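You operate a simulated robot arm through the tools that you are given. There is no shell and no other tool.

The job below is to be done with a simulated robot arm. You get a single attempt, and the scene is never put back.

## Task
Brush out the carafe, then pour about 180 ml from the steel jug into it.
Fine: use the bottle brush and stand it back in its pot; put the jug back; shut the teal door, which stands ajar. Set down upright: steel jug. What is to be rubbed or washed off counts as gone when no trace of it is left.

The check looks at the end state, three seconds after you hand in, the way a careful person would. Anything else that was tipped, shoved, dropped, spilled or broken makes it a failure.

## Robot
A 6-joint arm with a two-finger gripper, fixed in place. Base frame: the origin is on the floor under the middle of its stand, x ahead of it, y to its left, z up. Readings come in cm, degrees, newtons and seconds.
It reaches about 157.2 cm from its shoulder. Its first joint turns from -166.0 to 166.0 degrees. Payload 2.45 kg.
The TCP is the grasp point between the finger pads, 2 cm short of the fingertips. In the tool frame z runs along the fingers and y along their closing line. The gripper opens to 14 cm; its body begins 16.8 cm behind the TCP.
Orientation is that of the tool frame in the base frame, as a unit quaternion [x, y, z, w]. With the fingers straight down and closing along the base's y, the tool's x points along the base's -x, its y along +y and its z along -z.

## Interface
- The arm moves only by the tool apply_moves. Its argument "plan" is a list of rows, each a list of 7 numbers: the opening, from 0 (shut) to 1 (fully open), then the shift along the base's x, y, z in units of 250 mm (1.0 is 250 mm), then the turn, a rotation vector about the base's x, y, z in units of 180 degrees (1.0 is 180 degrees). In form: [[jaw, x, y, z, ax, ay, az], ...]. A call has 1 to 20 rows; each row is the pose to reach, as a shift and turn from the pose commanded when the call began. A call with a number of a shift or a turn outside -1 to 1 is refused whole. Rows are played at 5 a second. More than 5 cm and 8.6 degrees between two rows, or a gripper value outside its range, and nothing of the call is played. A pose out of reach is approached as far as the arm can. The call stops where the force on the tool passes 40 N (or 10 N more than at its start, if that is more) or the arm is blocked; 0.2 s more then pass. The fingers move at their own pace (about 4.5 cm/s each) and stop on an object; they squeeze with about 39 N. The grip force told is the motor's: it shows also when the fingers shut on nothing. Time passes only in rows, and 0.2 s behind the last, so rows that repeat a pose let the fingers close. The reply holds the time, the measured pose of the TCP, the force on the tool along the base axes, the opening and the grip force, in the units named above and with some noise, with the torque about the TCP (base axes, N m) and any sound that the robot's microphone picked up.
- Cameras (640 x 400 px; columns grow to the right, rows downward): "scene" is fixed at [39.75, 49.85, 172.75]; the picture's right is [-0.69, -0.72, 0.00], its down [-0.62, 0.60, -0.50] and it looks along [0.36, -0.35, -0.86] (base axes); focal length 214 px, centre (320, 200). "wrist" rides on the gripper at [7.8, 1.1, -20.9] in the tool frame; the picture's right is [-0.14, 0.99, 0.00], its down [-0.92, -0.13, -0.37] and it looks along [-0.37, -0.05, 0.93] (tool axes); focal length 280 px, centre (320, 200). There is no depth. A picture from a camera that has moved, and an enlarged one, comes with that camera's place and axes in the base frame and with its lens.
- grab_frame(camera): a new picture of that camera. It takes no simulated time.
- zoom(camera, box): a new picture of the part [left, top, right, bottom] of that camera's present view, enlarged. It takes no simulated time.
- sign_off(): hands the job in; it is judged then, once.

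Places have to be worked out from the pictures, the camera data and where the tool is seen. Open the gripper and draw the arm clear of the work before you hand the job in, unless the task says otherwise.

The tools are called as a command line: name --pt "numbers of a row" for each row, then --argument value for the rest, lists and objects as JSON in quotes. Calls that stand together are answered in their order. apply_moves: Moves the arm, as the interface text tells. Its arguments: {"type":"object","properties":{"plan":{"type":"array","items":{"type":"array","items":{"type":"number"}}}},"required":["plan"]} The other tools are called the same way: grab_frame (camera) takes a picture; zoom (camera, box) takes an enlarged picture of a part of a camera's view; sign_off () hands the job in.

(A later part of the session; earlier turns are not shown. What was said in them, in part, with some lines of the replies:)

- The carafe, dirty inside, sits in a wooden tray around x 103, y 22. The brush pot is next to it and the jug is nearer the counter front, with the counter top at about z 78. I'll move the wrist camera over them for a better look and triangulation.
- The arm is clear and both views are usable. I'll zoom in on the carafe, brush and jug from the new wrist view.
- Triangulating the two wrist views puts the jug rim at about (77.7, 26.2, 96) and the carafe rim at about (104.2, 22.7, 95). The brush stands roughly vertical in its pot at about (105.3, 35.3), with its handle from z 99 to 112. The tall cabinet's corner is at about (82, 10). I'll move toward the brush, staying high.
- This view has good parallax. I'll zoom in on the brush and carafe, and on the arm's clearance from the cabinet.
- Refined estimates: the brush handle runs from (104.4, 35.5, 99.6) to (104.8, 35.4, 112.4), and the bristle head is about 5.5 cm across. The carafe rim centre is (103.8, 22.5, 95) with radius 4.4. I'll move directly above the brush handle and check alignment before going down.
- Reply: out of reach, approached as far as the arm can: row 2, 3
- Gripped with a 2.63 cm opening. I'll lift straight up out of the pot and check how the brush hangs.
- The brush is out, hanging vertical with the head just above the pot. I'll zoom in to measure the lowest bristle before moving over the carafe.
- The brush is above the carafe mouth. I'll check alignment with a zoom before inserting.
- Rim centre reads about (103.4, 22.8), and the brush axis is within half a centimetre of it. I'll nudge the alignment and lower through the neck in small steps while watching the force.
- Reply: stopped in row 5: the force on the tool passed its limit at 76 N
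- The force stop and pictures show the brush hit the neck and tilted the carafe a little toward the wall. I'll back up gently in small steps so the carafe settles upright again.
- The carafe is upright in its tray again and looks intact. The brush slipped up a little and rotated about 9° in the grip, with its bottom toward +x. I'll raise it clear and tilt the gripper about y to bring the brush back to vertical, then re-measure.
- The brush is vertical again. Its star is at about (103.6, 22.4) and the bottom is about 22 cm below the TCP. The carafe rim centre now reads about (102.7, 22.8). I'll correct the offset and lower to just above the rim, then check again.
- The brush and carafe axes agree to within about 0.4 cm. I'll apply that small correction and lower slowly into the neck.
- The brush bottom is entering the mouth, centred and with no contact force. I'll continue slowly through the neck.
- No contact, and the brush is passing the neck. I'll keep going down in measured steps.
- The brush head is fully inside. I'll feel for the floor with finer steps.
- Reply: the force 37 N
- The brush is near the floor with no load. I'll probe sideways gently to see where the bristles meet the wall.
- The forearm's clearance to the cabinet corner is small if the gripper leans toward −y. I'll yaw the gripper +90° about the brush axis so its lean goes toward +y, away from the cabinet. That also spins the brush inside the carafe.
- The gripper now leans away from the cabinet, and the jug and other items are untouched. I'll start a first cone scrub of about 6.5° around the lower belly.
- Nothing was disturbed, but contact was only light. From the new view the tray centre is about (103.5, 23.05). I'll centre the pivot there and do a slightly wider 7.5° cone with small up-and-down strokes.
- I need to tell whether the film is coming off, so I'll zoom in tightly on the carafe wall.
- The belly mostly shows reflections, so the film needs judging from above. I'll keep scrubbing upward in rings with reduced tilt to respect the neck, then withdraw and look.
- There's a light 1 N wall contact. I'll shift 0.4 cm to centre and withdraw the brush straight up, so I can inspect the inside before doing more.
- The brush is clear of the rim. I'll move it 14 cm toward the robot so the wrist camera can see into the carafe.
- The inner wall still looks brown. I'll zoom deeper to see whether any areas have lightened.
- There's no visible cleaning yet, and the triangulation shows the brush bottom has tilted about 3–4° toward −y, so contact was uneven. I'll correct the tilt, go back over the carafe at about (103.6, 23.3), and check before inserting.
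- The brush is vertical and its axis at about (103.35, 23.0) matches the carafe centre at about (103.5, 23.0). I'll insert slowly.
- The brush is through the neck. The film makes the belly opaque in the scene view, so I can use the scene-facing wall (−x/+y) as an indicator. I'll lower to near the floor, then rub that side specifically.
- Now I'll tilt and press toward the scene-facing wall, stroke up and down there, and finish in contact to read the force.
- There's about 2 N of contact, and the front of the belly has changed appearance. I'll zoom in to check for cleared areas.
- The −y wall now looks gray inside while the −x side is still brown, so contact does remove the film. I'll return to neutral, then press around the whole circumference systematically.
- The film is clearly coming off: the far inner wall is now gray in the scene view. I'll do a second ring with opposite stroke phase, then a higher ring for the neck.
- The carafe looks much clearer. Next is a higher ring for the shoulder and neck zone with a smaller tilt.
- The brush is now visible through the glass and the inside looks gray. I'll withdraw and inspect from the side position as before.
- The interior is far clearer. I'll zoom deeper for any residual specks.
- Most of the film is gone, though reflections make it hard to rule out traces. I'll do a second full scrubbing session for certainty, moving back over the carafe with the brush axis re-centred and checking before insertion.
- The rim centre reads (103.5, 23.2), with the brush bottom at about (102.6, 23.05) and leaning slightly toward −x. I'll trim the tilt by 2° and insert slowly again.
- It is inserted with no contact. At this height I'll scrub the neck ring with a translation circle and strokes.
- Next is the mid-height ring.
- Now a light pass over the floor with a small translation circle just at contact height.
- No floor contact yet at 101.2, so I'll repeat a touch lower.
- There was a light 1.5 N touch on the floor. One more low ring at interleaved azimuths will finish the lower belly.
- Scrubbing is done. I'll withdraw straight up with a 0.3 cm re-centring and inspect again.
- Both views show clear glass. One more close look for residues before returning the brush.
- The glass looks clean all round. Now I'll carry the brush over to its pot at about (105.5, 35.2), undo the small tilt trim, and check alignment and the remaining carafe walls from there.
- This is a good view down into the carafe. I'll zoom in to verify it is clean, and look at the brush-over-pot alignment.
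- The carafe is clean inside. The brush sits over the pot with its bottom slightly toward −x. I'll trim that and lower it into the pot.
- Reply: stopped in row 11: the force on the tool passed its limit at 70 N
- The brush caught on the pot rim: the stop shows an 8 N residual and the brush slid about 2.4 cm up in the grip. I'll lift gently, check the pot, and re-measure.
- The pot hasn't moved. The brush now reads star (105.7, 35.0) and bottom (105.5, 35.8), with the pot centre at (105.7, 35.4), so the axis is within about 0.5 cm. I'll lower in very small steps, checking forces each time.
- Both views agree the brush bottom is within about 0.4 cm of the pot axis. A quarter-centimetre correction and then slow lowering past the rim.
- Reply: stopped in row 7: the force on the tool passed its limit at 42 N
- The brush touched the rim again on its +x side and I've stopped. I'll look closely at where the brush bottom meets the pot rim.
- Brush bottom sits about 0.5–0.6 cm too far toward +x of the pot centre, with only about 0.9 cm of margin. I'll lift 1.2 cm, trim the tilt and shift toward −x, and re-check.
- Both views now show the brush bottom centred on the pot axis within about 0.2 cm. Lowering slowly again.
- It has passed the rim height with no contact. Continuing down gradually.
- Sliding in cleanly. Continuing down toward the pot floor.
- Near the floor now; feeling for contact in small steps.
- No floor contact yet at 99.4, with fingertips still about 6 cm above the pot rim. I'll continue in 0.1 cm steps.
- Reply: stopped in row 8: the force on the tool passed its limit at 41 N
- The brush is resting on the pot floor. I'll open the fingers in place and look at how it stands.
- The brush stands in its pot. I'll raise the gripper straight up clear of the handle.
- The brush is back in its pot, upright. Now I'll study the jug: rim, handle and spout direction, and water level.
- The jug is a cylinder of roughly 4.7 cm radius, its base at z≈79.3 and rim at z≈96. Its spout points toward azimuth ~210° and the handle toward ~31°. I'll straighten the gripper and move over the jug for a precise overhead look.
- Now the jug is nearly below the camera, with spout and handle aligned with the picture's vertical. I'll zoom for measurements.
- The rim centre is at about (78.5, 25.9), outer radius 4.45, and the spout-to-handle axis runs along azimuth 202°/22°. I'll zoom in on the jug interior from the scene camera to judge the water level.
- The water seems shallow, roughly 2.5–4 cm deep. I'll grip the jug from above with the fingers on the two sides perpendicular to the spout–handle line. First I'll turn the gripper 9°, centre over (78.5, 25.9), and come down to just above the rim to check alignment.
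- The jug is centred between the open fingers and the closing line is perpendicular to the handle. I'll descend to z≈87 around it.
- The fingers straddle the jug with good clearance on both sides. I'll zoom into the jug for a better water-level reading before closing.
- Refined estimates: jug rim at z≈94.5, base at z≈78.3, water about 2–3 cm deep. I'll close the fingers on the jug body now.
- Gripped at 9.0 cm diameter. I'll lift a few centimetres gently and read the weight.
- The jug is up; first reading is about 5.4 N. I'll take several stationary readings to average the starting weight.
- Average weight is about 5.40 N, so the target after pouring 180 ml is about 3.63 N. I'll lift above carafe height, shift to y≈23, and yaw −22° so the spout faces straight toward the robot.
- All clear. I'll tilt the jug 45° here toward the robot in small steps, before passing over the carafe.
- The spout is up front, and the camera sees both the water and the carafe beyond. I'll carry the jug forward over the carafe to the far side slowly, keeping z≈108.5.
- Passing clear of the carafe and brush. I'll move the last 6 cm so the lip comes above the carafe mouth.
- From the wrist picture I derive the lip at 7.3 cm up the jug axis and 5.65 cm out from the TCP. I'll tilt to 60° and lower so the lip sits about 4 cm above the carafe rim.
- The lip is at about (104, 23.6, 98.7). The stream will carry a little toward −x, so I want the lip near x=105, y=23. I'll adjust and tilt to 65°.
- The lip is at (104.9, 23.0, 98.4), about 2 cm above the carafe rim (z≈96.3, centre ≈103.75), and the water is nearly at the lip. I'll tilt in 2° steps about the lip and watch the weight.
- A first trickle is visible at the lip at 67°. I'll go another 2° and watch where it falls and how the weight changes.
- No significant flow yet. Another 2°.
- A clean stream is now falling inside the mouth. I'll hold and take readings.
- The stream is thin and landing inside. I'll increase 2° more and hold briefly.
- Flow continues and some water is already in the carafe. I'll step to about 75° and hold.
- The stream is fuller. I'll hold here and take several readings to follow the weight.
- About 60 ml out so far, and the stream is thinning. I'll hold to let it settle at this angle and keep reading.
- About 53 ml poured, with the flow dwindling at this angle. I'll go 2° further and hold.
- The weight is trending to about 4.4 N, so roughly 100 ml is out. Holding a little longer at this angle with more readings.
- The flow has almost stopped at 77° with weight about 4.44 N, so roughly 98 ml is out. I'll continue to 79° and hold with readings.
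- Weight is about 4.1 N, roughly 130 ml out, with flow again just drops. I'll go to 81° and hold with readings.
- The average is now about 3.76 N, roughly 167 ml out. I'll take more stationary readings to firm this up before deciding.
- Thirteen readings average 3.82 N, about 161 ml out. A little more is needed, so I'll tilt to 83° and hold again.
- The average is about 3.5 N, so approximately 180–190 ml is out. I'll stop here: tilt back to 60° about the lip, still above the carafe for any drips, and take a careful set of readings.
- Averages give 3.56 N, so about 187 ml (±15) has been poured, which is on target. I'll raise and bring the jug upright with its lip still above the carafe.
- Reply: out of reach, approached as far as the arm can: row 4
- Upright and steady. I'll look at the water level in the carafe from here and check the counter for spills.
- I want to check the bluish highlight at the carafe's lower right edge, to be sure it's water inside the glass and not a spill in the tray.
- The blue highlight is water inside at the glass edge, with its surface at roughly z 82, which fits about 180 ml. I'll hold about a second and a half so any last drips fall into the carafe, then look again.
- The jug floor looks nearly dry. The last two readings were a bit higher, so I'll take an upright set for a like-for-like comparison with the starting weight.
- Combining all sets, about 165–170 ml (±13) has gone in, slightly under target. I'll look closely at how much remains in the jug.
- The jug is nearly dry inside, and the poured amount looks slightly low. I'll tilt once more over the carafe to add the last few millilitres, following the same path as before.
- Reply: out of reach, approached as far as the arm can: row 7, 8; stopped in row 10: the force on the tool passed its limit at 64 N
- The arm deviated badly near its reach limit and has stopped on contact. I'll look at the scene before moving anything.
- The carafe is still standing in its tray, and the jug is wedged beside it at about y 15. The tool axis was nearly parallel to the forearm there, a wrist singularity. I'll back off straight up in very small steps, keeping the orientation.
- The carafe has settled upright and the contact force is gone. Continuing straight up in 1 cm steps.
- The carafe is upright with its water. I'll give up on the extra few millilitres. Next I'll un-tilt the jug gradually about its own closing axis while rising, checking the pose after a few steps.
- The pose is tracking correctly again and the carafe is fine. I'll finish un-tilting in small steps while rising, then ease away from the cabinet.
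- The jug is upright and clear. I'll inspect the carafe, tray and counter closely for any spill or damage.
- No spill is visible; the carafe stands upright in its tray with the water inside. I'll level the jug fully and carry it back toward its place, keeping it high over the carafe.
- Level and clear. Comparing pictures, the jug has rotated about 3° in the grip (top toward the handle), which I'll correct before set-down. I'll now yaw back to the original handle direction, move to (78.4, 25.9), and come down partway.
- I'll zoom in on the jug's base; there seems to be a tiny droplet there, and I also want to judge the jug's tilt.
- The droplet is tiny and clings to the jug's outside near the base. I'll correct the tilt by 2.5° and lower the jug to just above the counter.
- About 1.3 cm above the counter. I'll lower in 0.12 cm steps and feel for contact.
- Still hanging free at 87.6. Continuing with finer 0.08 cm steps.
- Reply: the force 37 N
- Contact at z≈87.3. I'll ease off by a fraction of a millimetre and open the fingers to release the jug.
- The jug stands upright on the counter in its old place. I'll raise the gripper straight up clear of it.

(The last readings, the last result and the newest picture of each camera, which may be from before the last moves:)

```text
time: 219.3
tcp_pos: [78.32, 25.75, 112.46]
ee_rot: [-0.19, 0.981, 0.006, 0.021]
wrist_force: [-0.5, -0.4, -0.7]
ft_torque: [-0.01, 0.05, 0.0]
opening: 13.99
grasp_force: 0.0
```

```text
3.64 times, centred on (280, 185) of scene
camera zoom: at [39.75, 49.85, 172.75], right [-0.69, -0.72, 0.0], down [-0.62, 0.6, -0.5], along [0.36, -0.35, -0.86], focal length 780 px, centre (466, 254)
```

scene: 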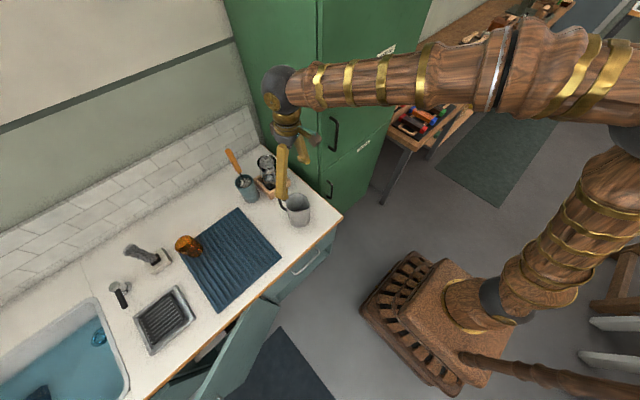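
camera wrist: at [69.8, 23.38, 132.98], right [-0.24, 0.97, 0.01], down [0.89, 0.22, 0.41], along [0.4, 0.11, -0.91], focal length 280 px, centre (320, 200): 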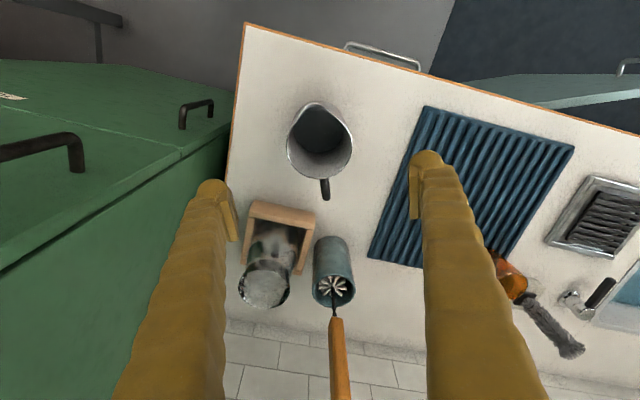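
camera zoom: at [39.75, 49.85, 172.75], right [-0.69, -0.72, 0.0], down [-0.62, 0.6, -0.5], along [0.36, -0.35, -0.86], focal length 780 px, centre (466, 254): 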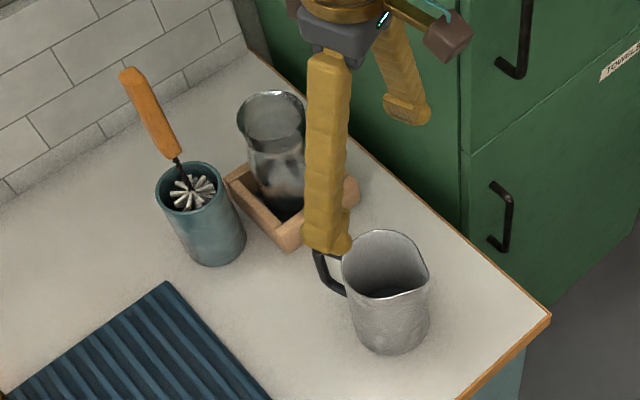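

The jug is back, upright and with its handle as before. To cross-check the poured amount, I'll take unloaded readings now to see whether the force sensor's zero has drifted.

apply_moves --pt "1 0 0 0 0 0 0"

apply_moves --pt "1 0 0 0 0 0 0"

apply_moves --pt "1 0 0 0 0 0 0"

apply_moves --pt "1 0 0 0 0 0 0"

apply_moves --pt "1 0 0 0 0 0 0"

apply_moves --pt "1 0 0 0 0 0 0"

apply_moves --pt "1 0 0 0 0 0 0"

apply_moves --pt "1 0 0 0 0 0 0"

zoom --camera "wrist" --box '[270, 90, 370, 200]'

zoom --camera "wrist" --box '[225, 190, 365, 320]'

```text
time: 219.8
tcp_pos: [78.24, 25.81, 112.37]
ee_rot: [-0.191, 0.981, 0.006, 0.022]
wrist_force: [-0.6, 0.0, -1.0]
ft_torque: [0.0, 0.03, 0.0]
opening: 13.99
grasp_force: 0.1
```

```text
time: 220.2
tcp_pos: [78.39, 25.86, 112.24]
ee_rot: [-0.191, 0.981, 0.006, 0.022]
wrist_force: [-0.2, 0.3, 0.1]
ft_torque: [0.0, 0.02, -0.03]
opening: 14.0
grasp_force: 0.0
```

```text
time: 220.6
tcp_pos: [78.21, 25.73, 112.39]
ee_rot: [-0.191, 0.981, 0.005, 0.022]
wrist_force: [0.5, -1.0, -0.4]
ft_torque: [0.02, -0.04, -0.02]
opening: 14.02
grasp_force: 0.1
```

```text
time: 220.9
tcp_pos: [78.32, 25.82, 112.42]
ee_rot: [-0.191, 0.981, 0.006, 0.021]
wrist_force: [-0.7, -0.5, -0.4]
ft_torque: [0.04, -0.02, 0.02]
opening: 13.99
grasp_force: 0.1
```

```text
time: 221.3
tcp_pos: [78.31, 25.81, 112.34]
ee_rot: [-0.192, 0.981, 0.005, 0.022]
wrist_force: [-0.1, 0.1, -0.1]
ft_torque: [0.05, 0.0, -0.01]
opening: 13.98
grasp_force: 0.1
```

```text
time: 221.8
tcp_pos: [78.26, 25.71, 112.35]
ee_rot: [-0.191, 0.981, 0.005, 0.023]
wrist_force: [-0.5, -0.5, 0.2]
ft_torque: [-0.01, 0.01, 0.03]
opening: 13.99
grasp_force: 0.1
```

```text
time: 222.2
tcp_pos: [78.32, 25.75, 112.35]
ee_rot: [-0.19, 0.981, 0.005, 0.021]
wrist_force: [-1.3, -0.3, 0.6]
ft_torque: [0.01, 0.02, -0.03]
opening: 14.0
grasp_force: 0.1
```

```text
time: 222.6
tcp_pos: [78.33, 25.84, 112.41]
ee_rot: [-0.191, 0.981, 0.005, 0.022]
wrist_force: [-0.2, 1.1, 0.6]
ft_torque: [0.02, 0.0, 0.02]
opening: 13.99
grasp_force: 0.1
```

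```text
3.64 times, centred on (320, 145) of wrist
camera zoom: at [69.8, 23.38, 132.95], right [-0.24, 0.97, 0.01], down [0.89, 0.22, 0.41], along [0.4, 0.11, -0.91], focal length 1020 px, centre (320, 400)
```

zoom: 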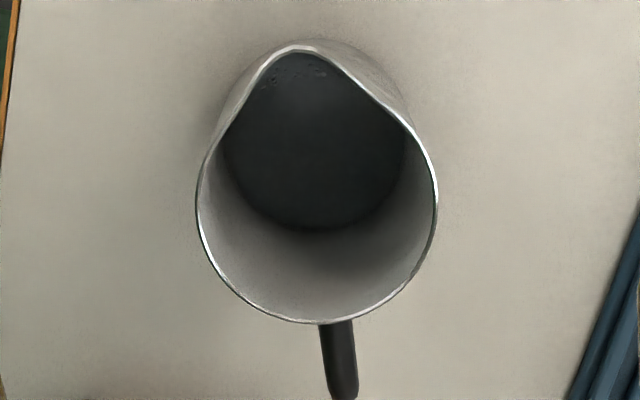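

```text
3.08 times, centred on (295, 255) of wrist
camera zoom: at [69.8, 23.38, 132.95], right [-0.24, 0.97, 0.01], down [0.89, 0.22, 0.41], along [0.4, 0.11, -0.91], focal length 863 px, centre (397, 31)
```

zoom: 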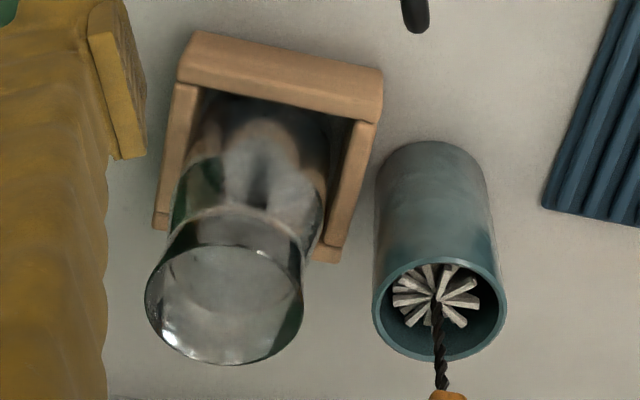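

The zero is stable (about −0.2 N), so roughly 165–185 ml went into the carafe, and the jug now looks nearly empty. On to the teal door: I'll straighten the gripper and move over toward it for a look.

apply_moves --pt "1 -0.1 0.04 0.04 -0.0064 0.013 0" --pt "1 -0.24 0.12 0.08 -0.0064 0.013 0" --pt "1 -0.38 0.22 0.08 -0.0064 0.013 0" --pt "1 -0.52 0.32 0.08 -0.0064 0.013 0" --pt "0.6 -0.66 0.42 0.08 -0.0064 0.013 0" --pt "0.3 -0.8 0.52 0.08 -0.0064 0.013 0" --pt "0 -0.94 0.62 0.08 -0.0064 0.013 0" --pt "0 -1.0 0.7 0.08 -0.0064 0.013 0" --pt "0 -1.0 0.7 0.08 -0.0064 0.013 0"

apply_moves --pt "0 -0.03 0.1 0 0 0 -0.03" --pt "0 -0.06 0.22 0 0 0 -0.06" --pt "0 -0.09 0.36 0 0 0 -0.09" --pt "0 -0.12 0.5 0 0 0 -0.1222" --pt "0 -0.2 0.64 0 0 0 -0.1222" --pt "0 -0.3 0.76 0 0 0 -0.1222" --pt "0 -0.3 0.76 0 0 0 -0.1222"

grab_frame --camera "wrist"

grab_frame --camera "scene"

```text
time: 224.6
tcp_pos: [53.33, 43.27, 114.03]
ee_rot: [-0.191, 0.982, 0.0, 0.0]
wrist_force: [-1.1, -0.3, 0.9]
ft_torque: [0.0, 0.01, -0.01]
opening: 3.62
grasp_force: 0.0
```

```text
time: 226.2
tcp_pos: [45.82, 62.26, 114.37]
ee_rot: [0.0, 1.0, 0.0, 0.0]
wrist_force: [-0.9, 0.4, -0.2]
ft_torque: [0.02, 0.04, -0.03]
opening: 0.0
grasp_force: 30.0
```

```text
taken
camera wrist: at [37.97, 63.22, 135.26], right [0.14, 0.99, 0.0], down [0.92, -0.13, 0.37], along [0.36, -0.05, -0.93], focal length 280 px, centre (320, 200)
```

wrist: 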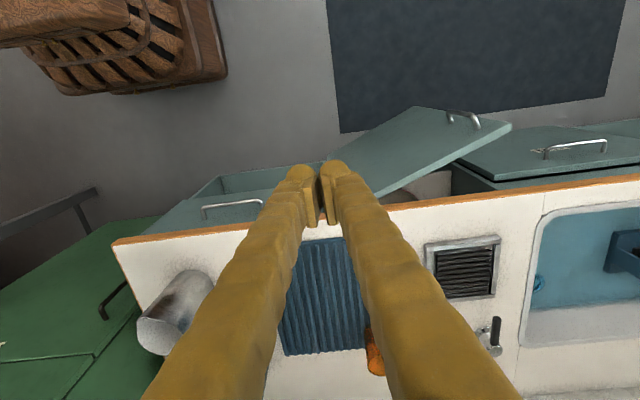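

```text
taken
```

scene: 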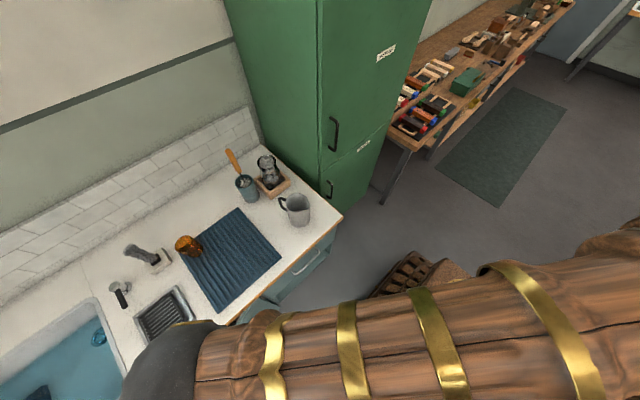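

I'll zoom in on the cabinet fronts to understand which door is ajar and its geometry.

zoom --camera "wrist" --box '[140, 90, 640, 260]'

zoom --camera "wrist" --box '[350, 90, 640, 220]'

```text
1.28 times, centred on (390, 175) of wrist
camera zoom: at [37.97, 63.22, 135.26], right [0.14, 0.99, 0.0], down [0.92, -0.13, 0.37], along [0.36, -0.05, -0.93], focal length 359 px, centre (230, 232)
```

zoom: 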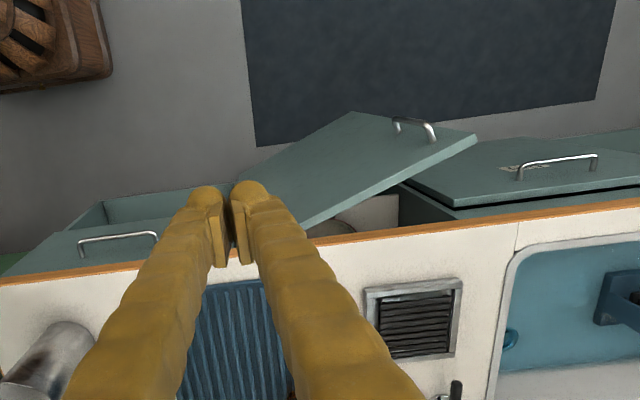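

```text
2.21 times, centred on (495, 155) of wrist
camera zoom: at [37.97, 63.22, 135.26], right [0.14, 0.99, 0.0], down [0.92, -0.13, 0.37], along [0.36, -0.05, -0.93], focal length 619 px, centre (-66, 299)
```

zoom: 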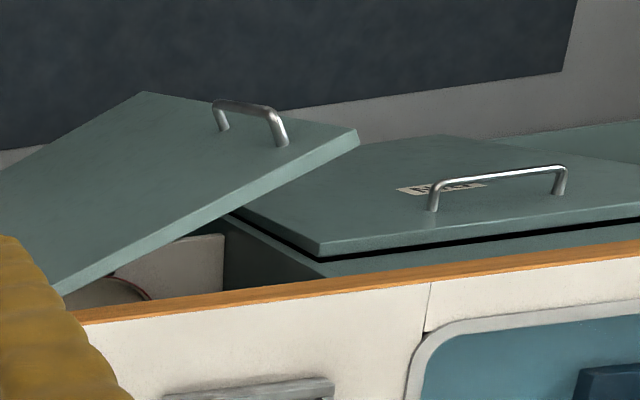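

The door is hinged near y≈66–77 and stands open about 23°, with its free top corner at (50.7, 102.1, 74.6). A vertical handle sits near y 98.5. I'll move the closed fingers in front of it to about (46, 92), staying outside the door.

apply_moves --pt "0 0 0.16 0 0 0 0" --pt "0 0 0.32 -0.02 0 0 0" --pt "0 0 0.48 -0.06 0 0 0" --pt "0 0 0.64 -0.12 0 0 0" --pt "0 0 0.8 -0.2 0 0 0" --pt "0 0 0.96 -0.3 0 0 0" --pt "0 0 0.96 -0.4 0 0 0" --pt "0 0 0.96 -0.4 0 0 0"

grab_frame --camera "wrist"

grab_frame --camera "scene"

```text
time: 227.9
tcp_pos: [45.88, 86.49, 104.28]
ee_rot: [0.0, 1.0, 0.0, 0.0]
wrist_force: [-0.4, -0.2, 0.8]
ft_torque: [0.03, 0.0, 0.01]
opening: 0.0
grasp_force: 29.5
```

```text
taken
camera wrist: at [37.92, 87.47, 125.18], right [0.14, 0.99, 0.0], down [0.92, -0.13, 0.37], along [0.37, -0.05, -0.93], focal length 280 px, centre (320, 200)
```

wrist: 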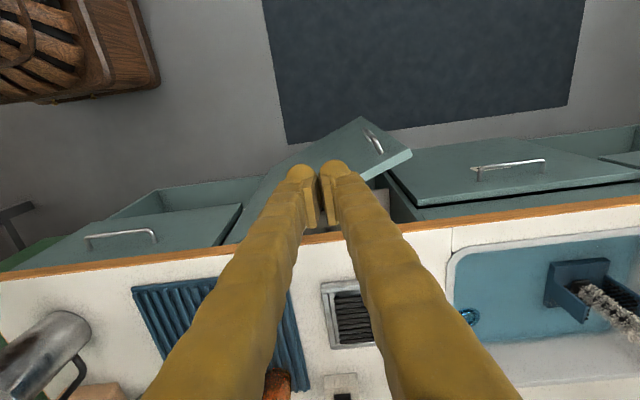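

```text
taken
```

scene: 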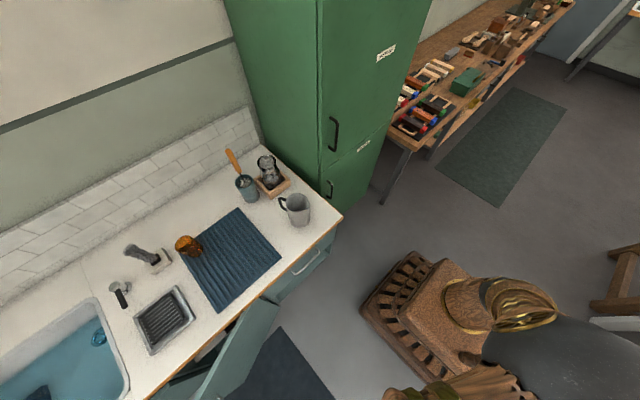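

Zooming in on the door from this better angle.

zoom --camera "wrist" --box '[200, 90, 640, 250]'

zoom --camera "wrist" --box '[320, 100, 480, 230]'

```text
1.45 times, centred on (420, 170) of wrist
camera zoom: at [37.92, 87.47, 125.18], right [0.14, 0.99, 0.0], down [0.92, -0.13, 0.37], along [0.37, -0.05, -0.93], focal length 408 px, centre (174, 244)
```

zoom: 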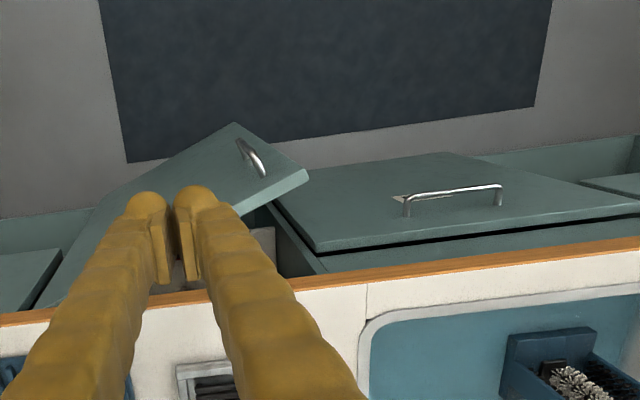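

```text
3.08 times, centred on (400, 165) of wrist
camera zoom: at [37.92, 87.47, 125.18], right [0.14, 0.99, 0.0], down [0.92, -0.13, 0.37], along [0.37, -0.05, -0.93], focal length 863 px, centre (74, 308)
```

zoom: 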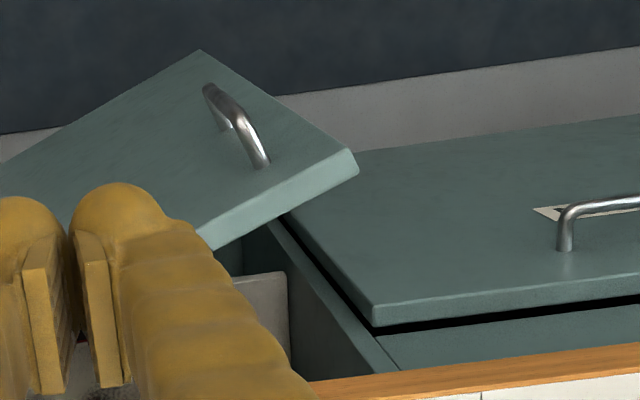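

The door's free top corner is at about (51, 102.5) and the closed face plane is at x≈61. I'll lower the closed fingers in front of the panel at (46, 92) to z≈66, between hinge and handle.

apply_moves --pt "0 0 0.08 -0.14 0 0 0" --pt "0 0 0.16 -0.3 0 0 0" --pt "0 0 0.22 -0.46 0 0 0" --pt "0 0 0.22 -0.64 0 0 0" --pt "0 0 0.22 -0.82 0 0 0" --pt "0 0 0.22 -0.96 0 0 0" --pt "0 0 0.22 -0.96 0 0 0"

grab_frame --camera "wrist"

grab_frame --camera "scene"

```text
time: 229.6
tcp_pos: [45.93, 91.65, 80.22]
ee_rot: [0.0, 1.0, 0.0, 0.001]
wrist_force: [-1.3, 0.4, -0.6]
ft_torque: [0.0, 0.01, 0.02]
opening: 0.0
grasp_force: 29.7
```

```text
taken
camera wrist: at [38.09, 92.74, 101.18], right [0.14, 0.99, 0.0], down [0.92, -0.13, 0.37], along [0.37, -0.05, -0.93], focal length 280 px, centre (320, 200)
```

wrist: 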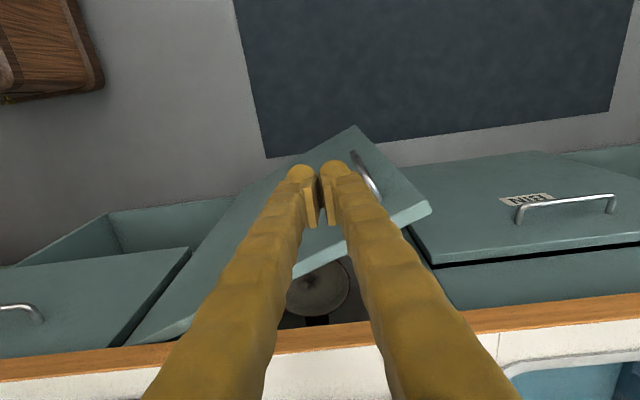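

```text
taken
```

scene: 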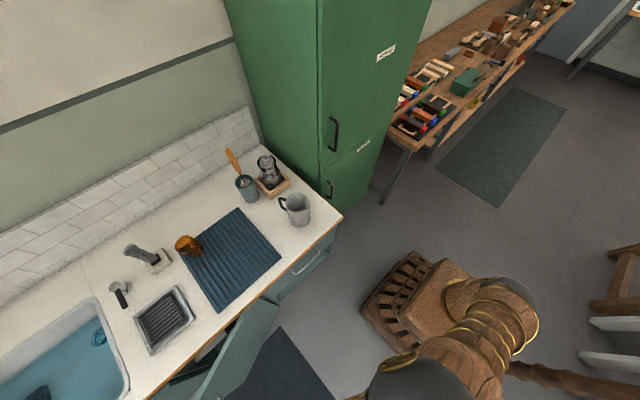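

The fingers are in front of the panel, clear of the handle. Lowering to z≈66.

apply_moves --pt "0 0 0 -0.14 0 0 0" --pt "0 0 0 -0.28 0 0 0" --pt "0 0 0 -0.42 0 0 0" --pt "0 0 0 -0.56 0 0 0" --pt "0 0 0 -0.56 0 0 0"

grab_frame --camera "wrist"

```text
time: 230.8
tcp_pos: [45.77, 91.65, 66.29]
ee_rot: [0.0, 1.0, 0.0, 0.0]
wrist_force: [0.4, 0.9, 0.3]
ft_torque: [0.01, -0.01, 0.02]
opening: 0.0
grasp_force: 29.6
```

```text
taken
camera wrist: at [37.98, 92.66, 87.1], right [0.14, 0.99, 0.0], down [0.92, -0.13, 0.37], along [0.37, -0.05, -0.93], focal length 280 px, centre (320, 200)
```

wrist: 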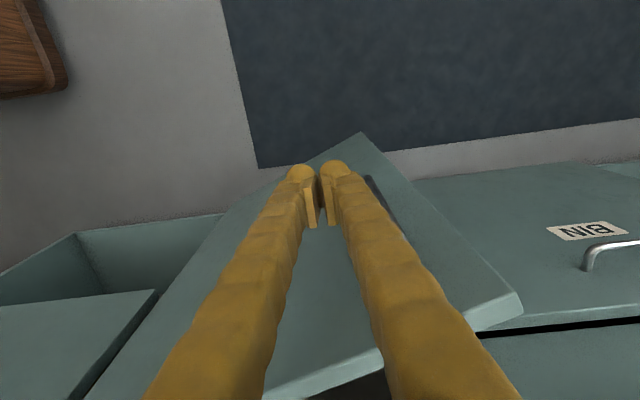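

In position outside the door. I'll push in +x gently, 0.8 cm per step, and check.

apply_moves --pt "0 0.04 0 0 0 0 0" --pt "0 0.08 0 0 0 0 0" --pt "0 0.12 0 0 0 0 0" --pt "0 0.16 0 0 0 0 0" --pt "0 0.2 0 0 0 0 0" --pt "0 0.24 0 0 0 0 0" --pt "0 0.27 0 0 0 0 0" --pt "0 0.3 0 0 0 0 0" --pt "0 0.33 0 0 0 0 0" --pt "0 0.36 0 0 0 0 0"

grab_frame --camera "wrist"

zoom --camera "scene" --box '[130, 230, 350, 400]'

```text
time: 232.9
tcp_pos: [54.87, 91.79, 66.09]
ee_rot: [0.0, 1.0, 0.0, 0.0]
wrist_force: [-0.4, 0.5, 0.2]
ft_torque: [-0.01, 0.0, 0.0]
opening: 0.03
grasp_force: 29.1
```

```text
taken
camera wrist: at [47.05, 92.86, 87.14], right [0.14, 0.99, 0.0], down [0.92, -0.13, 0.37], along [0.36, -0.05, -0.93], focal length 280 px, centre (320, 200)
```

wrist: 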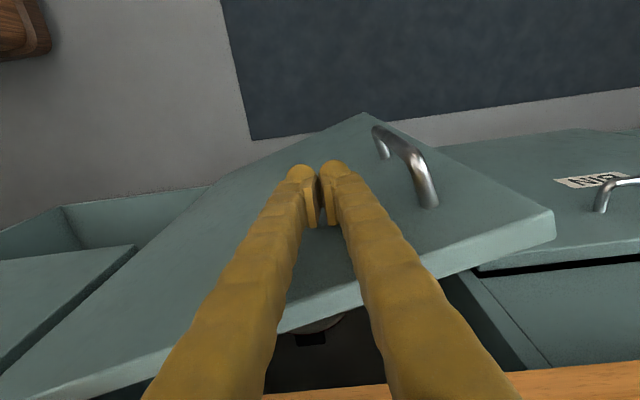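

```text
2.35 times, centred on (240, 315) of scene
camera zoom: at [39.75, 49.85, 172.75], right [-0.69, -0.72, 0.0], down [-0.62, 0.6, -0.5], along [0.36, -0.35, -0.86], focal length 505 px, centre (508, -71)
```

zoom: 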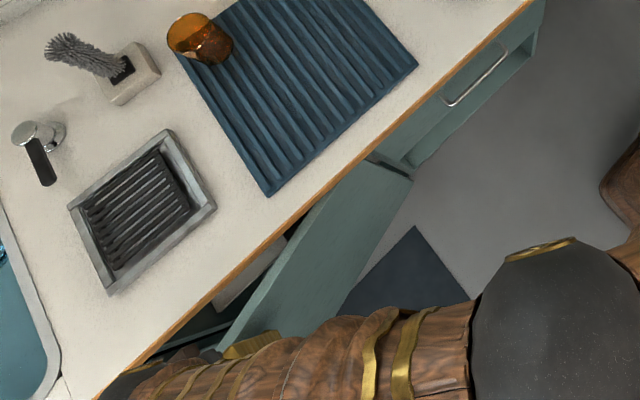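

The door is swinging freely; its corner has moved to x≈54.4. I'll keep pushing in smaller steps.

apply_moves --pt "0 0.025 0 0 0 0 0" --pt "0 0.05 0 0 0 0 0" --pt "0 0.075 0 0 0 0 0" --pt "0 0.1 0 0 0 0 0" --pt "0 0.12 0 0 0 0 0" --pt "0 0.14 0 0 0 0 0"

grab_frame --camera "wrist"

```text
time: 234.3
tcp_pos: [58.41, 91.62, 66.32]
ee_rot: [0.0, 1.0, 0.001, 0.0]
wrist_force: [-1.0, 0.6, 0.4]
ft_torque: [0.01, 0.02, -0.01]
opening: 0.0
grasp_force: 29.2
```

```text
taken
camera wrist: at [50.54, 92.84, 87.2], right [0.14, 0.99, 0.0], down [0.92, -0.13, 0.37], along [0.37, -0.05, -0.93], focal length 280 px, centre (320, 200)
```

wrist: 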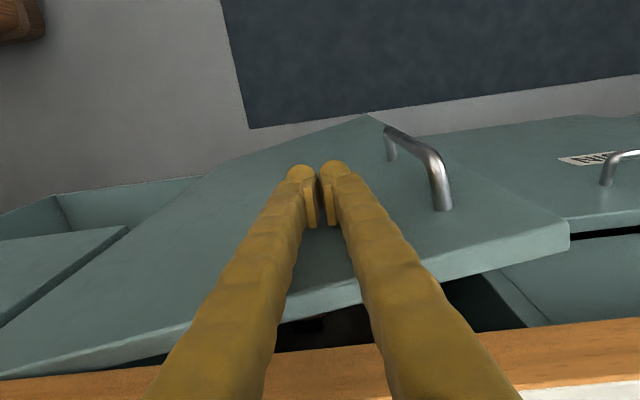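

Still about 3–4 cm from shut. Continuing in 0.4 cm steps with a force check.

apply_moves --pt "0 0.016 0 0 0 0 0" --pt "0 0.032 0 0 0 0 0" --pt "0 0.048 0 0 0 0 0" --pt "0 0.064 0 0 0 0 0" --pt "0 0.08 0 0 0 0 0"

grab_frame --camera "wrist"

```text
time: 235.6
tcp_pos: [60.4, 91.83, 66.24]
ee_rot: [0.0, 1.0, 0.0, 0.0]
wrist_force: [-0.1, -0.6, 1.1]
ft_torque: [0.01, 0.01, 0.0]
opening: 0.0
grasp_force: 29.7
```

```text
taken
camera wrist: at [52.57, 92.83, 87.2], right [0.14, 0.99, 0.0], down [0.92, -0.13, 0.37], along [0.37, -0.05, -0.93], focal length 280 px, centre (320, 200)
```

wrist: 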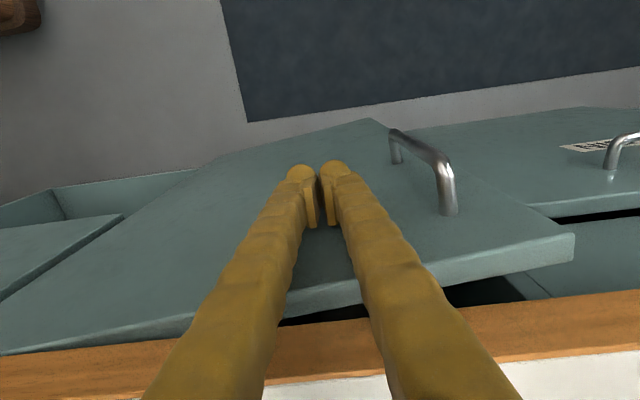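

The door is now within about 3° of shut. I'll push the last 1–2 cm in small steps until I feel the frame.

apply_moves --pt "0 0.01 0 0 0 0 0" --pt "0 0.02 0 0 0 0 0" --pt "0 0.03 0 0 0 0 0" --pt "0 0.04 0 0 0 0 0" --pt "0 0.05 0 0 0 0 0"

grab_frame --camera "wrist"

```text
time: 236.8
tcp_pos: [61.65, 91.79, 66.2]
ee_rot: [0.0, 1.0, -0.001, 0.0]
wrist_force: [-0.2, 0.5, -0.3]
ft_torque: [0.0, -0.06, -0.01]
opening: 0.0
grasp_force: 29.0
```

```text
taken
camera wrist: at [53.76, 92.82, 87.2], right [0.14, 0.99, 0.0], down [0.92, -0.13, 0.37], along [0.36, -0.05, -0.93], focal length 280 px, centre (320, 200)
```

wrist: 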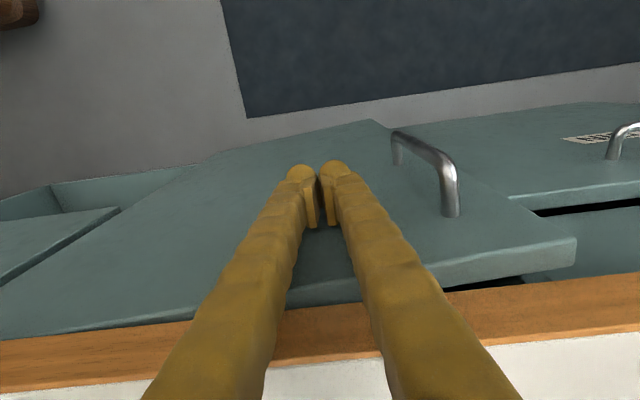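

Almost there with very little resistance. I'll continue in 0.2 cm steps to find the closed stop.

apply_moves --pt "0 0.008 0 0 0 0 0" --pt "0 0.016 0 0 0 0 0" --pt "0 0.024 0 0 0 0 0" --pt "0 0.032 0 0 0 0 0"

grab_frame --camera "wrist"

```text
time: 237.8
tcp_pos: [62.43, 91.71, 66.42]
ee_rot: [0.0, 1.0, 0.0, 0.0]
wrist_force: [-0.5, -0.1, -1.1]
ft_torque: [0.01, -0.02, 0.01]
opening: 0.0
grasp_force: 29.4
```

```text
taken
camera wrist: at [54.56, 92.79, 87.25], right [0.14, 0.99, 0.0], down [0.92, -0.13, 0.37], along [0.37, -0.05, -0.93], focal length 280 px, centre (320, 200)
```

wrist: 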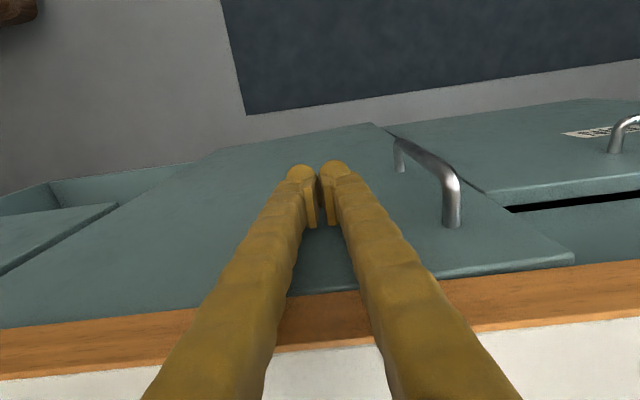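

The door edge is now nearly parallel to the counter trim. I'll nudge a little further to confirm it reaches its stop.

apply_moves --pt "0 0.006 0 0 0 0 0" --pt "0 0.012 0 0 0 0 0" --pt "0 0.018 0 0 0 0 0" --pt "0 0.024 0 0 0 0 0"

grab_frame --camera "wrist"

```text
time: 238.8
tcp_pos: [62.98, 91.81, 66.31]
ee_rot: [0.0, 1.0, -0.001, 0.0]
wrist_force: [0.1, 0.3, 0.2]
ft_torque: [-0.02, 0.03, 0.02]
opening: 0.0
grasp_force: 29.3
```

```text
taken
camera wrist: at [55.18, 92.79, 87.19], right [0.14, 0.99, 0.0], down [0.92, -0.13, 0.37], along [0.36, -0.05, -0.93], focal length 280 px, centre (320, 200)
```

wrist: 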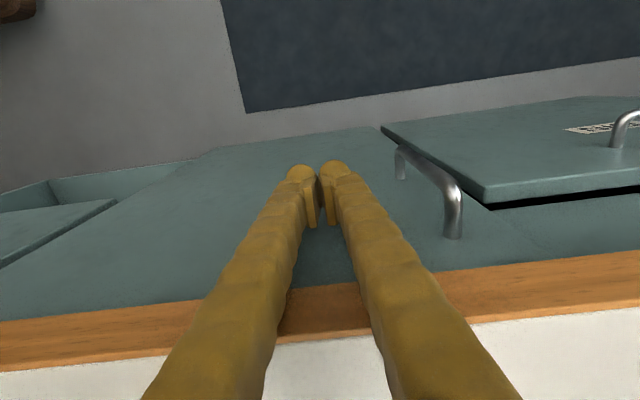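

The door now looks flush with the carcass. I'll zoom in to verify that it's closed along its whole edge.

zoom --camera "wrist" --box '[360, 100, 640, 290]'

zoom --camera "wrist" --box '[0, 120, 320, 350]'

zoom --camera "scene" --box '[130, 230, 350, 400]'

```text
2.11 times, centred on (500, 195) of wrist
camera zoom: at [55.18, 92.79, 87.19], right [0.14, 0.99, 0.0], down [0.92, -0.13, 0.37], along [0.36, -0.05, -0.93], focal length 590 px, centre (-59, 210)
```

zoom: 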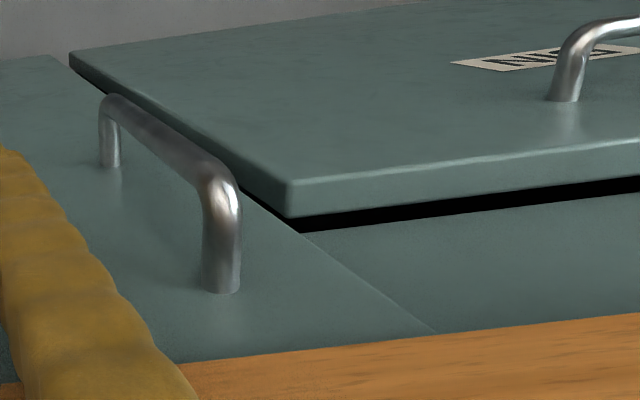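

```text
1.74 times, centred on (160, 235) of wrist
camera zoom: at [55.18, 92.79, 87.19], right [0.14, 0.99, 0.0], down [0.92, -0.13, 0.37], along [0.36, -0.05, -0.93], focal length 488 px, centre (598, 139)
```

zoom: 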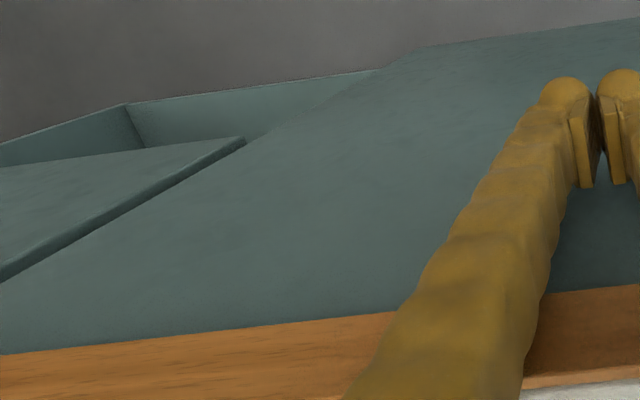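

```text
2.35 times, centred on (240, 315) of scene
camera zoom: at [39.75, 49.85, 172.75], right [-0.69, -0.72, 0.0], down [-0.62, 0.6, -0.5], along [0.36, -0.35, -0.86], focal length 505 px, centre (508, -71)
```

zoom: 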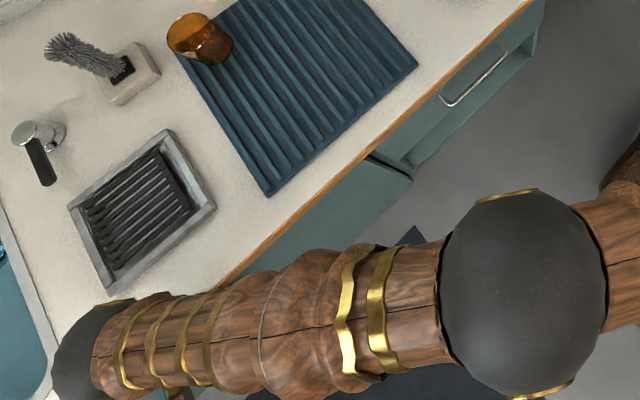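

The door face now sits flush with the carcass at its free edge, with only a hairline seam. I'll press a touch more to confirm it meets its stop.

apply_moves --pt "0 0.004 0 0 0 0 0" --pt "0 0.008 0 0 0 0 0" --pt "0 0.012 0 0 0 0 0"

zoom --camera "wrist" --box '[360, 100, 640, 290]'

```text
time: 239.6
tcp_pos: [63.25, 91.75, 66.22]
ee_rot: [0.0, 1.0, -0.001, 0.0]
wrist_force: [-0.3, 0.6, -0.5]
ft_torque: [-0.01, 0.0, 0.0]
opening: 0.0
grasp_force: 29.4
```

```text
2.11 times, centred on (500, 195) of wrist
camera zoom: at [55.5, 92.75, 87.18], right [0.14, 0.99, 0.0], down [0.92, -0.13, 0.37], along [0.36, -0.05, -0.93], focal length 590 px, centre (-59, 210)
```

zoom: 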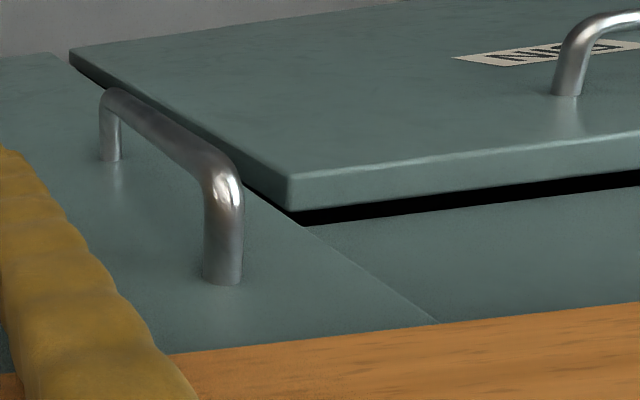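

The fingers advanced without resistance while the door stayed put, so it's already fully closed ahead of them. I'll retract straight back, then rise clear.

apply_moves --pt "0 -0.1 0 0 0 0 0" --pt "0 -0.24 0 0 0 0 0" --pt "0 -0.4 0 0 0 0 0" --pt "0 -0.56 0 0 0 0 0" --pt "0 -0.72 0 0 0 0 0" --pt "0 -0.72 0 0.16 0 0 0" --pt "0 -0.72 0 0.32 0 0 0" --pt "0 -0.72 0 0.48 0 0 0" --pt "0 -0.72 0 0.64 0 0 0" --pt "0 -0.72 0 0.82 0 0 0" --pt "0 -0.72 0 1.0 0 0 0" --pt "0 -0.72 0 1.0 0 0 0"

grab_frame --camera "wrist"

grab_frame --camera "scene"

```text
time: 242.2
tcp_pos: [45.0, 92.06, 91.25]
ee_rot: [-0.001, 1.0, 0.0, 0.0]
wrist_force: [0.0, 0.2, 0.3]
ft_torque: [0.02, -0.04, 0.03]
opening: 0.0
grasp_force: 29.3
```

```text
taken
camera wrist: at [37.26, 93.04, 112.22], right [0.14, 0.99, 0.0], down [0.92, -0.13, 0.37], along [0.37, -0.05, -0.93], focal length 280 px, centre (320, 200)
```

wrist: 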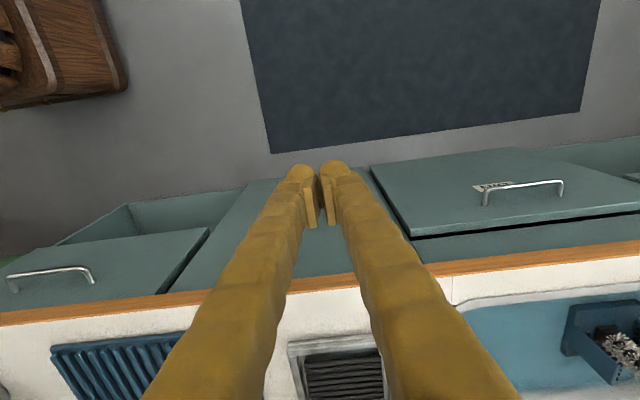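

```text
taken
```

scene: 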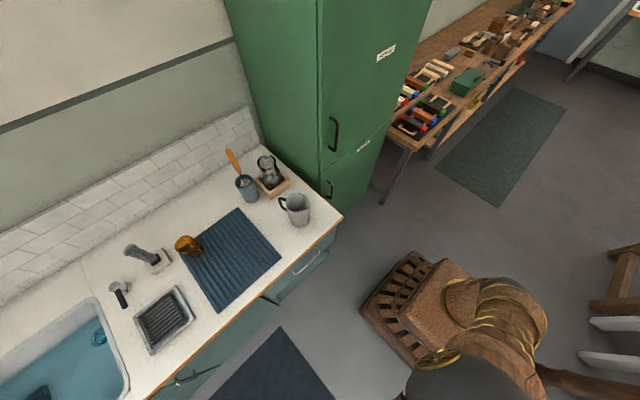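

The front now looks flush. I'll zoom on the door from both cameras, and on the counter items for a final check.

zoom --camera "scene" --box '[140, 230, 350, 400]'

zoom --camera "wrist" --box '[150, 130, 500, 320]'

zoom --camera "scene" --box '[220, 140, 330, 235]'

```text
2.35 times, centred on (245, 315) of scene
camera zoom: at [39.75, 49.85, 172.75], right [-0.69, -0.72, 0.0], down [-0.62, 0.6, -0.5], along [0.36, -0.35, -0.86], focal length 505 px, centre (496, -71)
```

zoom: 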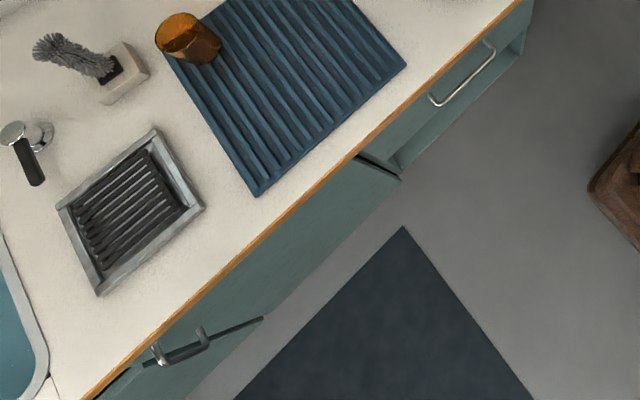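

```text
1.83 times, centred on (325, 225) of wrist
camera zoom: at [37.26, 93.04, 112.22], right [0.14, 0.99, 0.0], down [0.92, -0.13, 0.37], along [0.37, -0.05, -0.93], focal length 513 px, centre (311, 154)
```

zoom: 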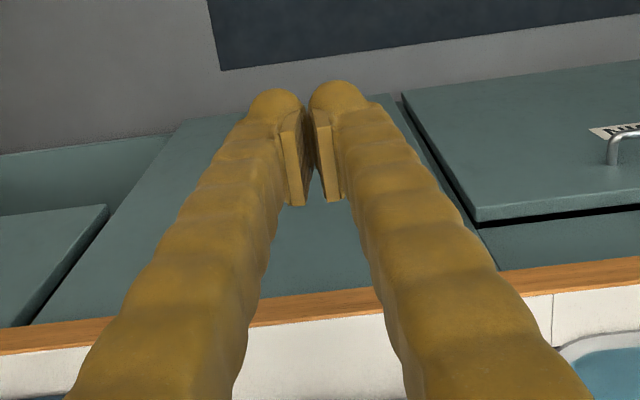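

```text
4.21 times, centred on (275, 188) of scene
camera zoom: at [39.75, 49.85, 172.75], right [-0.69, -0.72, 0.0], down [-0.62, 0.6, -0.5], along [0.36, -0.35, -0.86], focal length 903 px, centre (510, 253)
```

zoom: 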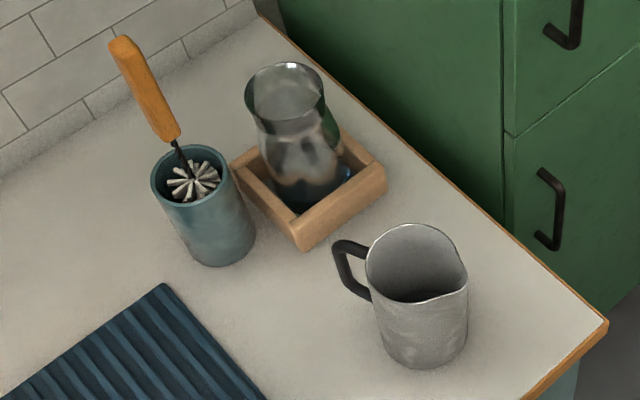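

The door is flush. Let me take one more close look at the carafe's water and surroundings to make sure nothing is spilled.

zoom --camera "scene" --box '[255, 150, 295, 195]'

zoom --camera "scene" --box '[275, 185, 325, 235]'

```text
8.89 times, centred on (275, 172) of scene
camera zoom: at [39.75, 49.85, 172.75], right [-0.69, -0.72, 0.0], down [-0.62, 0.6, -0.5], along [0.36, -0.35, -0.86], focal length 1906 px, centre (720, 444)
```

zoom: 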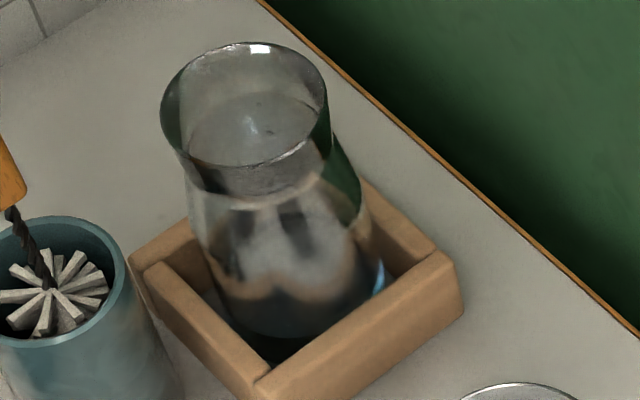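

```text
8.00 times, centred on (300, 210) of scene
camera zoom: at [39.75, 49.85, 172.75], right [-0.69, -0.72, 0.0], down [-0.62, 0.6, -0.5], along [0.36, -0.35, -0.86], focal length 1716 px, centre (480, 120)
```

zoom: 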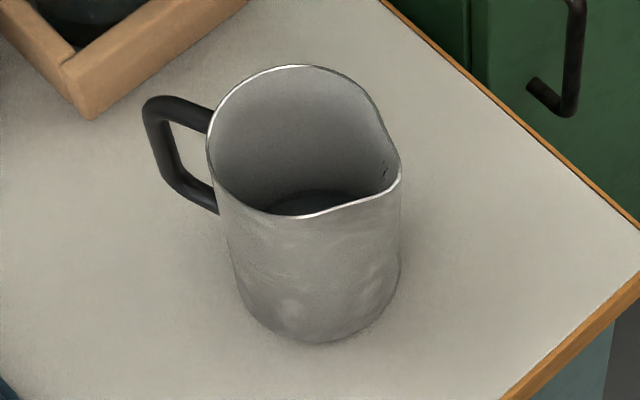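

Everything looks in order: the carafe is clean with about 180 ml in it, brush in its pot, jug back and upright, door shut, no spill visible. I'll open the gripper and draw the arm clear to near its starting pose.

apply_moves --pt "0.3 0 0 0.16 0 0 0" --pt "0.6 0 -0.08 0.32 0 0 0" --pt "1 0 -0.2 0.48 0 0 0" --pt "1 0 -0.34 0.62 0 0 0" --pt "1 0 -0.48 0.76 0 0 0" --pt "1 0 -0.62 0.9 0 0 0" --pt "1 0 -0.76 1.0 0 0 0" --pt "1 0 -0.92 1.0 0 0 0" --pt "1 0 -1.0 1.0 0 0 0"

apply_moves --pt "1 0 -0.14 0.12 0 0 0" --pt "1 0 -0.28 0.24 0 0 0" --pt "1 0 -0.42 0.36 0 0 0" --pt "1 0 -0.56 0.48 0 0 0" --pt "1 0 -0.72 0.56 0 0 0" --pt "1 0 -0.88 0.6 0 0 0" --pt "1 0 -0.88 0.6 0 0 0"

grab_frame --camera "scene"

grab_frame --camera "wrist"

```text
time: 244.2
tcp_pos: [45.3, 66.84, 116.29]
ee_rot: [0.001, 1.0, 0.001, 0.0]
wrist_force: [0.5, -0.4, -1.0]
ft_torque: [-0.04, 0.02, -0.01]
opening: 14.0
grasp_force: 0.0
```

```text
time: 245.8
tcp_pos: [45.15, 44.61, 131.4]
ee_rot: [0.0, 1.0, 0.0, 0.001]
wrist_force: [0.6, -0.7, 0.0]
ft_torque: [0.01, 0.0, -0.01]
opening: 13.98
grasp_force: 0.1
```

```text
taken
```

scene: 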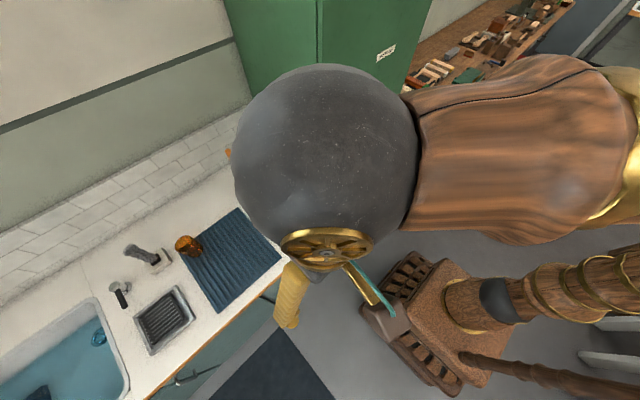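

```text
taken
camera wrist: at [37.28, 45.65, 152.28], right [0.14, 0.99, 0.0], down [0.92, -0.13, 0.37], along [0.37, -0.05, -0.93], focal length 280 px, centre (320, 200)
```

wrist: 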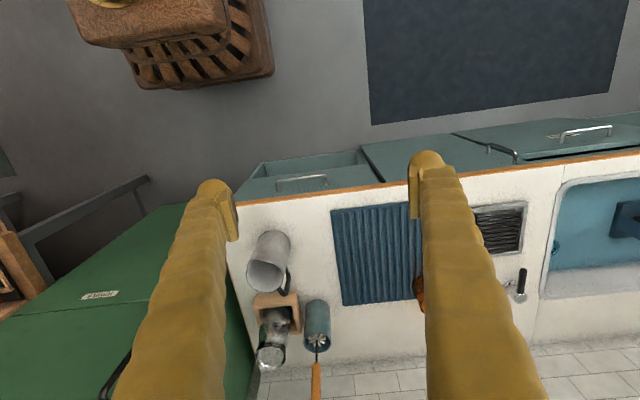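

The arm is clear and the gripper open. One last zoomed check of the counter items and door from the wrist camera.

zoom --camera "wrist" --box '[220, 110, 640, 400]'

zoom --camera "wrist" --box '[230, 215, 350, 400]'

```text
1.38 times, centred on (430, 255) of wrist
camera zoom: at [37.28, 45.65, 152.28], right [0.14, 0.99, 0.0], down [0.92, -0.13, 0.37], along [0.37, -0.05, -0.93], focal length 387 px, centre (168, 124)
```

zoom: 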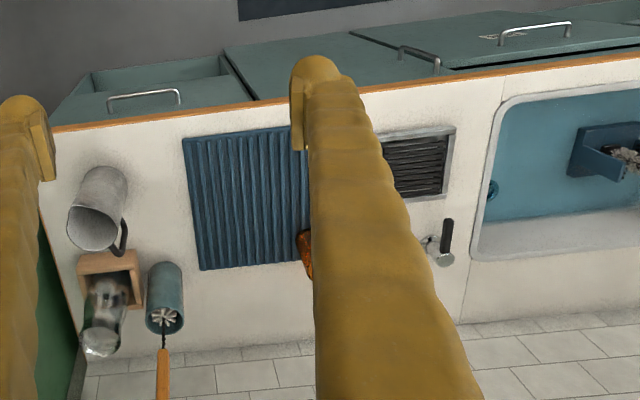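

```text
2.16 times, centred on (290, 308) of wrist
camera zoom: at [37.28, 45.65, 152.28], right [0.14, 0.99, 0.0], down [0.92, -0.13, 0.37], along [0.37, -0.05, -0.93], focal length 606 px, centre (385, -32)
```

zoom: 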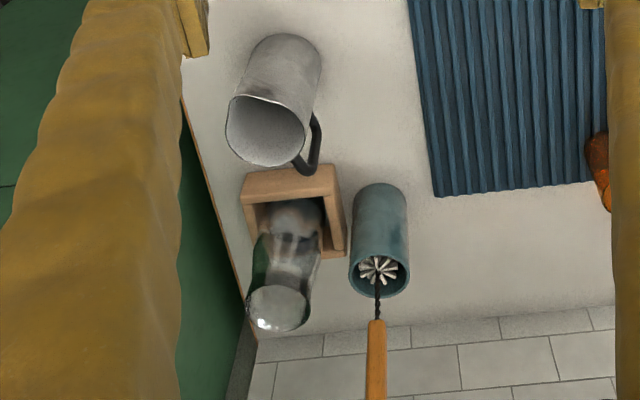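

Everything checks out in the last pictures: the carafe is brushed clean and holds about 180 ml, the brush stands in its pot, the jug is back upright, the teal door is shut, and the arm is clear with the gripper open. Handing in.

sign_off

```text
The job is handed in.
```

I finished the job and handed it in. It did not go cleanly throughout: I bumped things four times, and the poured amount is an estimate.

- **Carafe:** I scrubbed it on all sides and the floor, and no film shows in the pictures I took afterwards. It stands upright in its tray.
- **Water:** By weight, about 160–190 ml went from the steel jug into the carafe. The force readings are noisy, so I can't be more exact. The jug is nearly empty, so I could not top it up further.
- **Brush:** It stands upright back in its pot.
- **Jug:** It is back in its place, upright, with the handle pointing as before.
- **Teal door:** It is shut and flush with the cabinet.

The bumps:

- **First try with the brush:** I pushed it into the carafe's neck and tipped the carafe slightly. It settled upright again and looks intact.
- **Putting the brush back:** It caught on the pot rim twice. The pot did not move.
- **A second pour:** I tried to add a little more water, and the arm went off course and the jug pressed against the carafe. I backed off, and the carafe settled upright with its water still in it.

I saw no spill in the pictures. A tiny droplet clung to the outside of the jug before I set it down.
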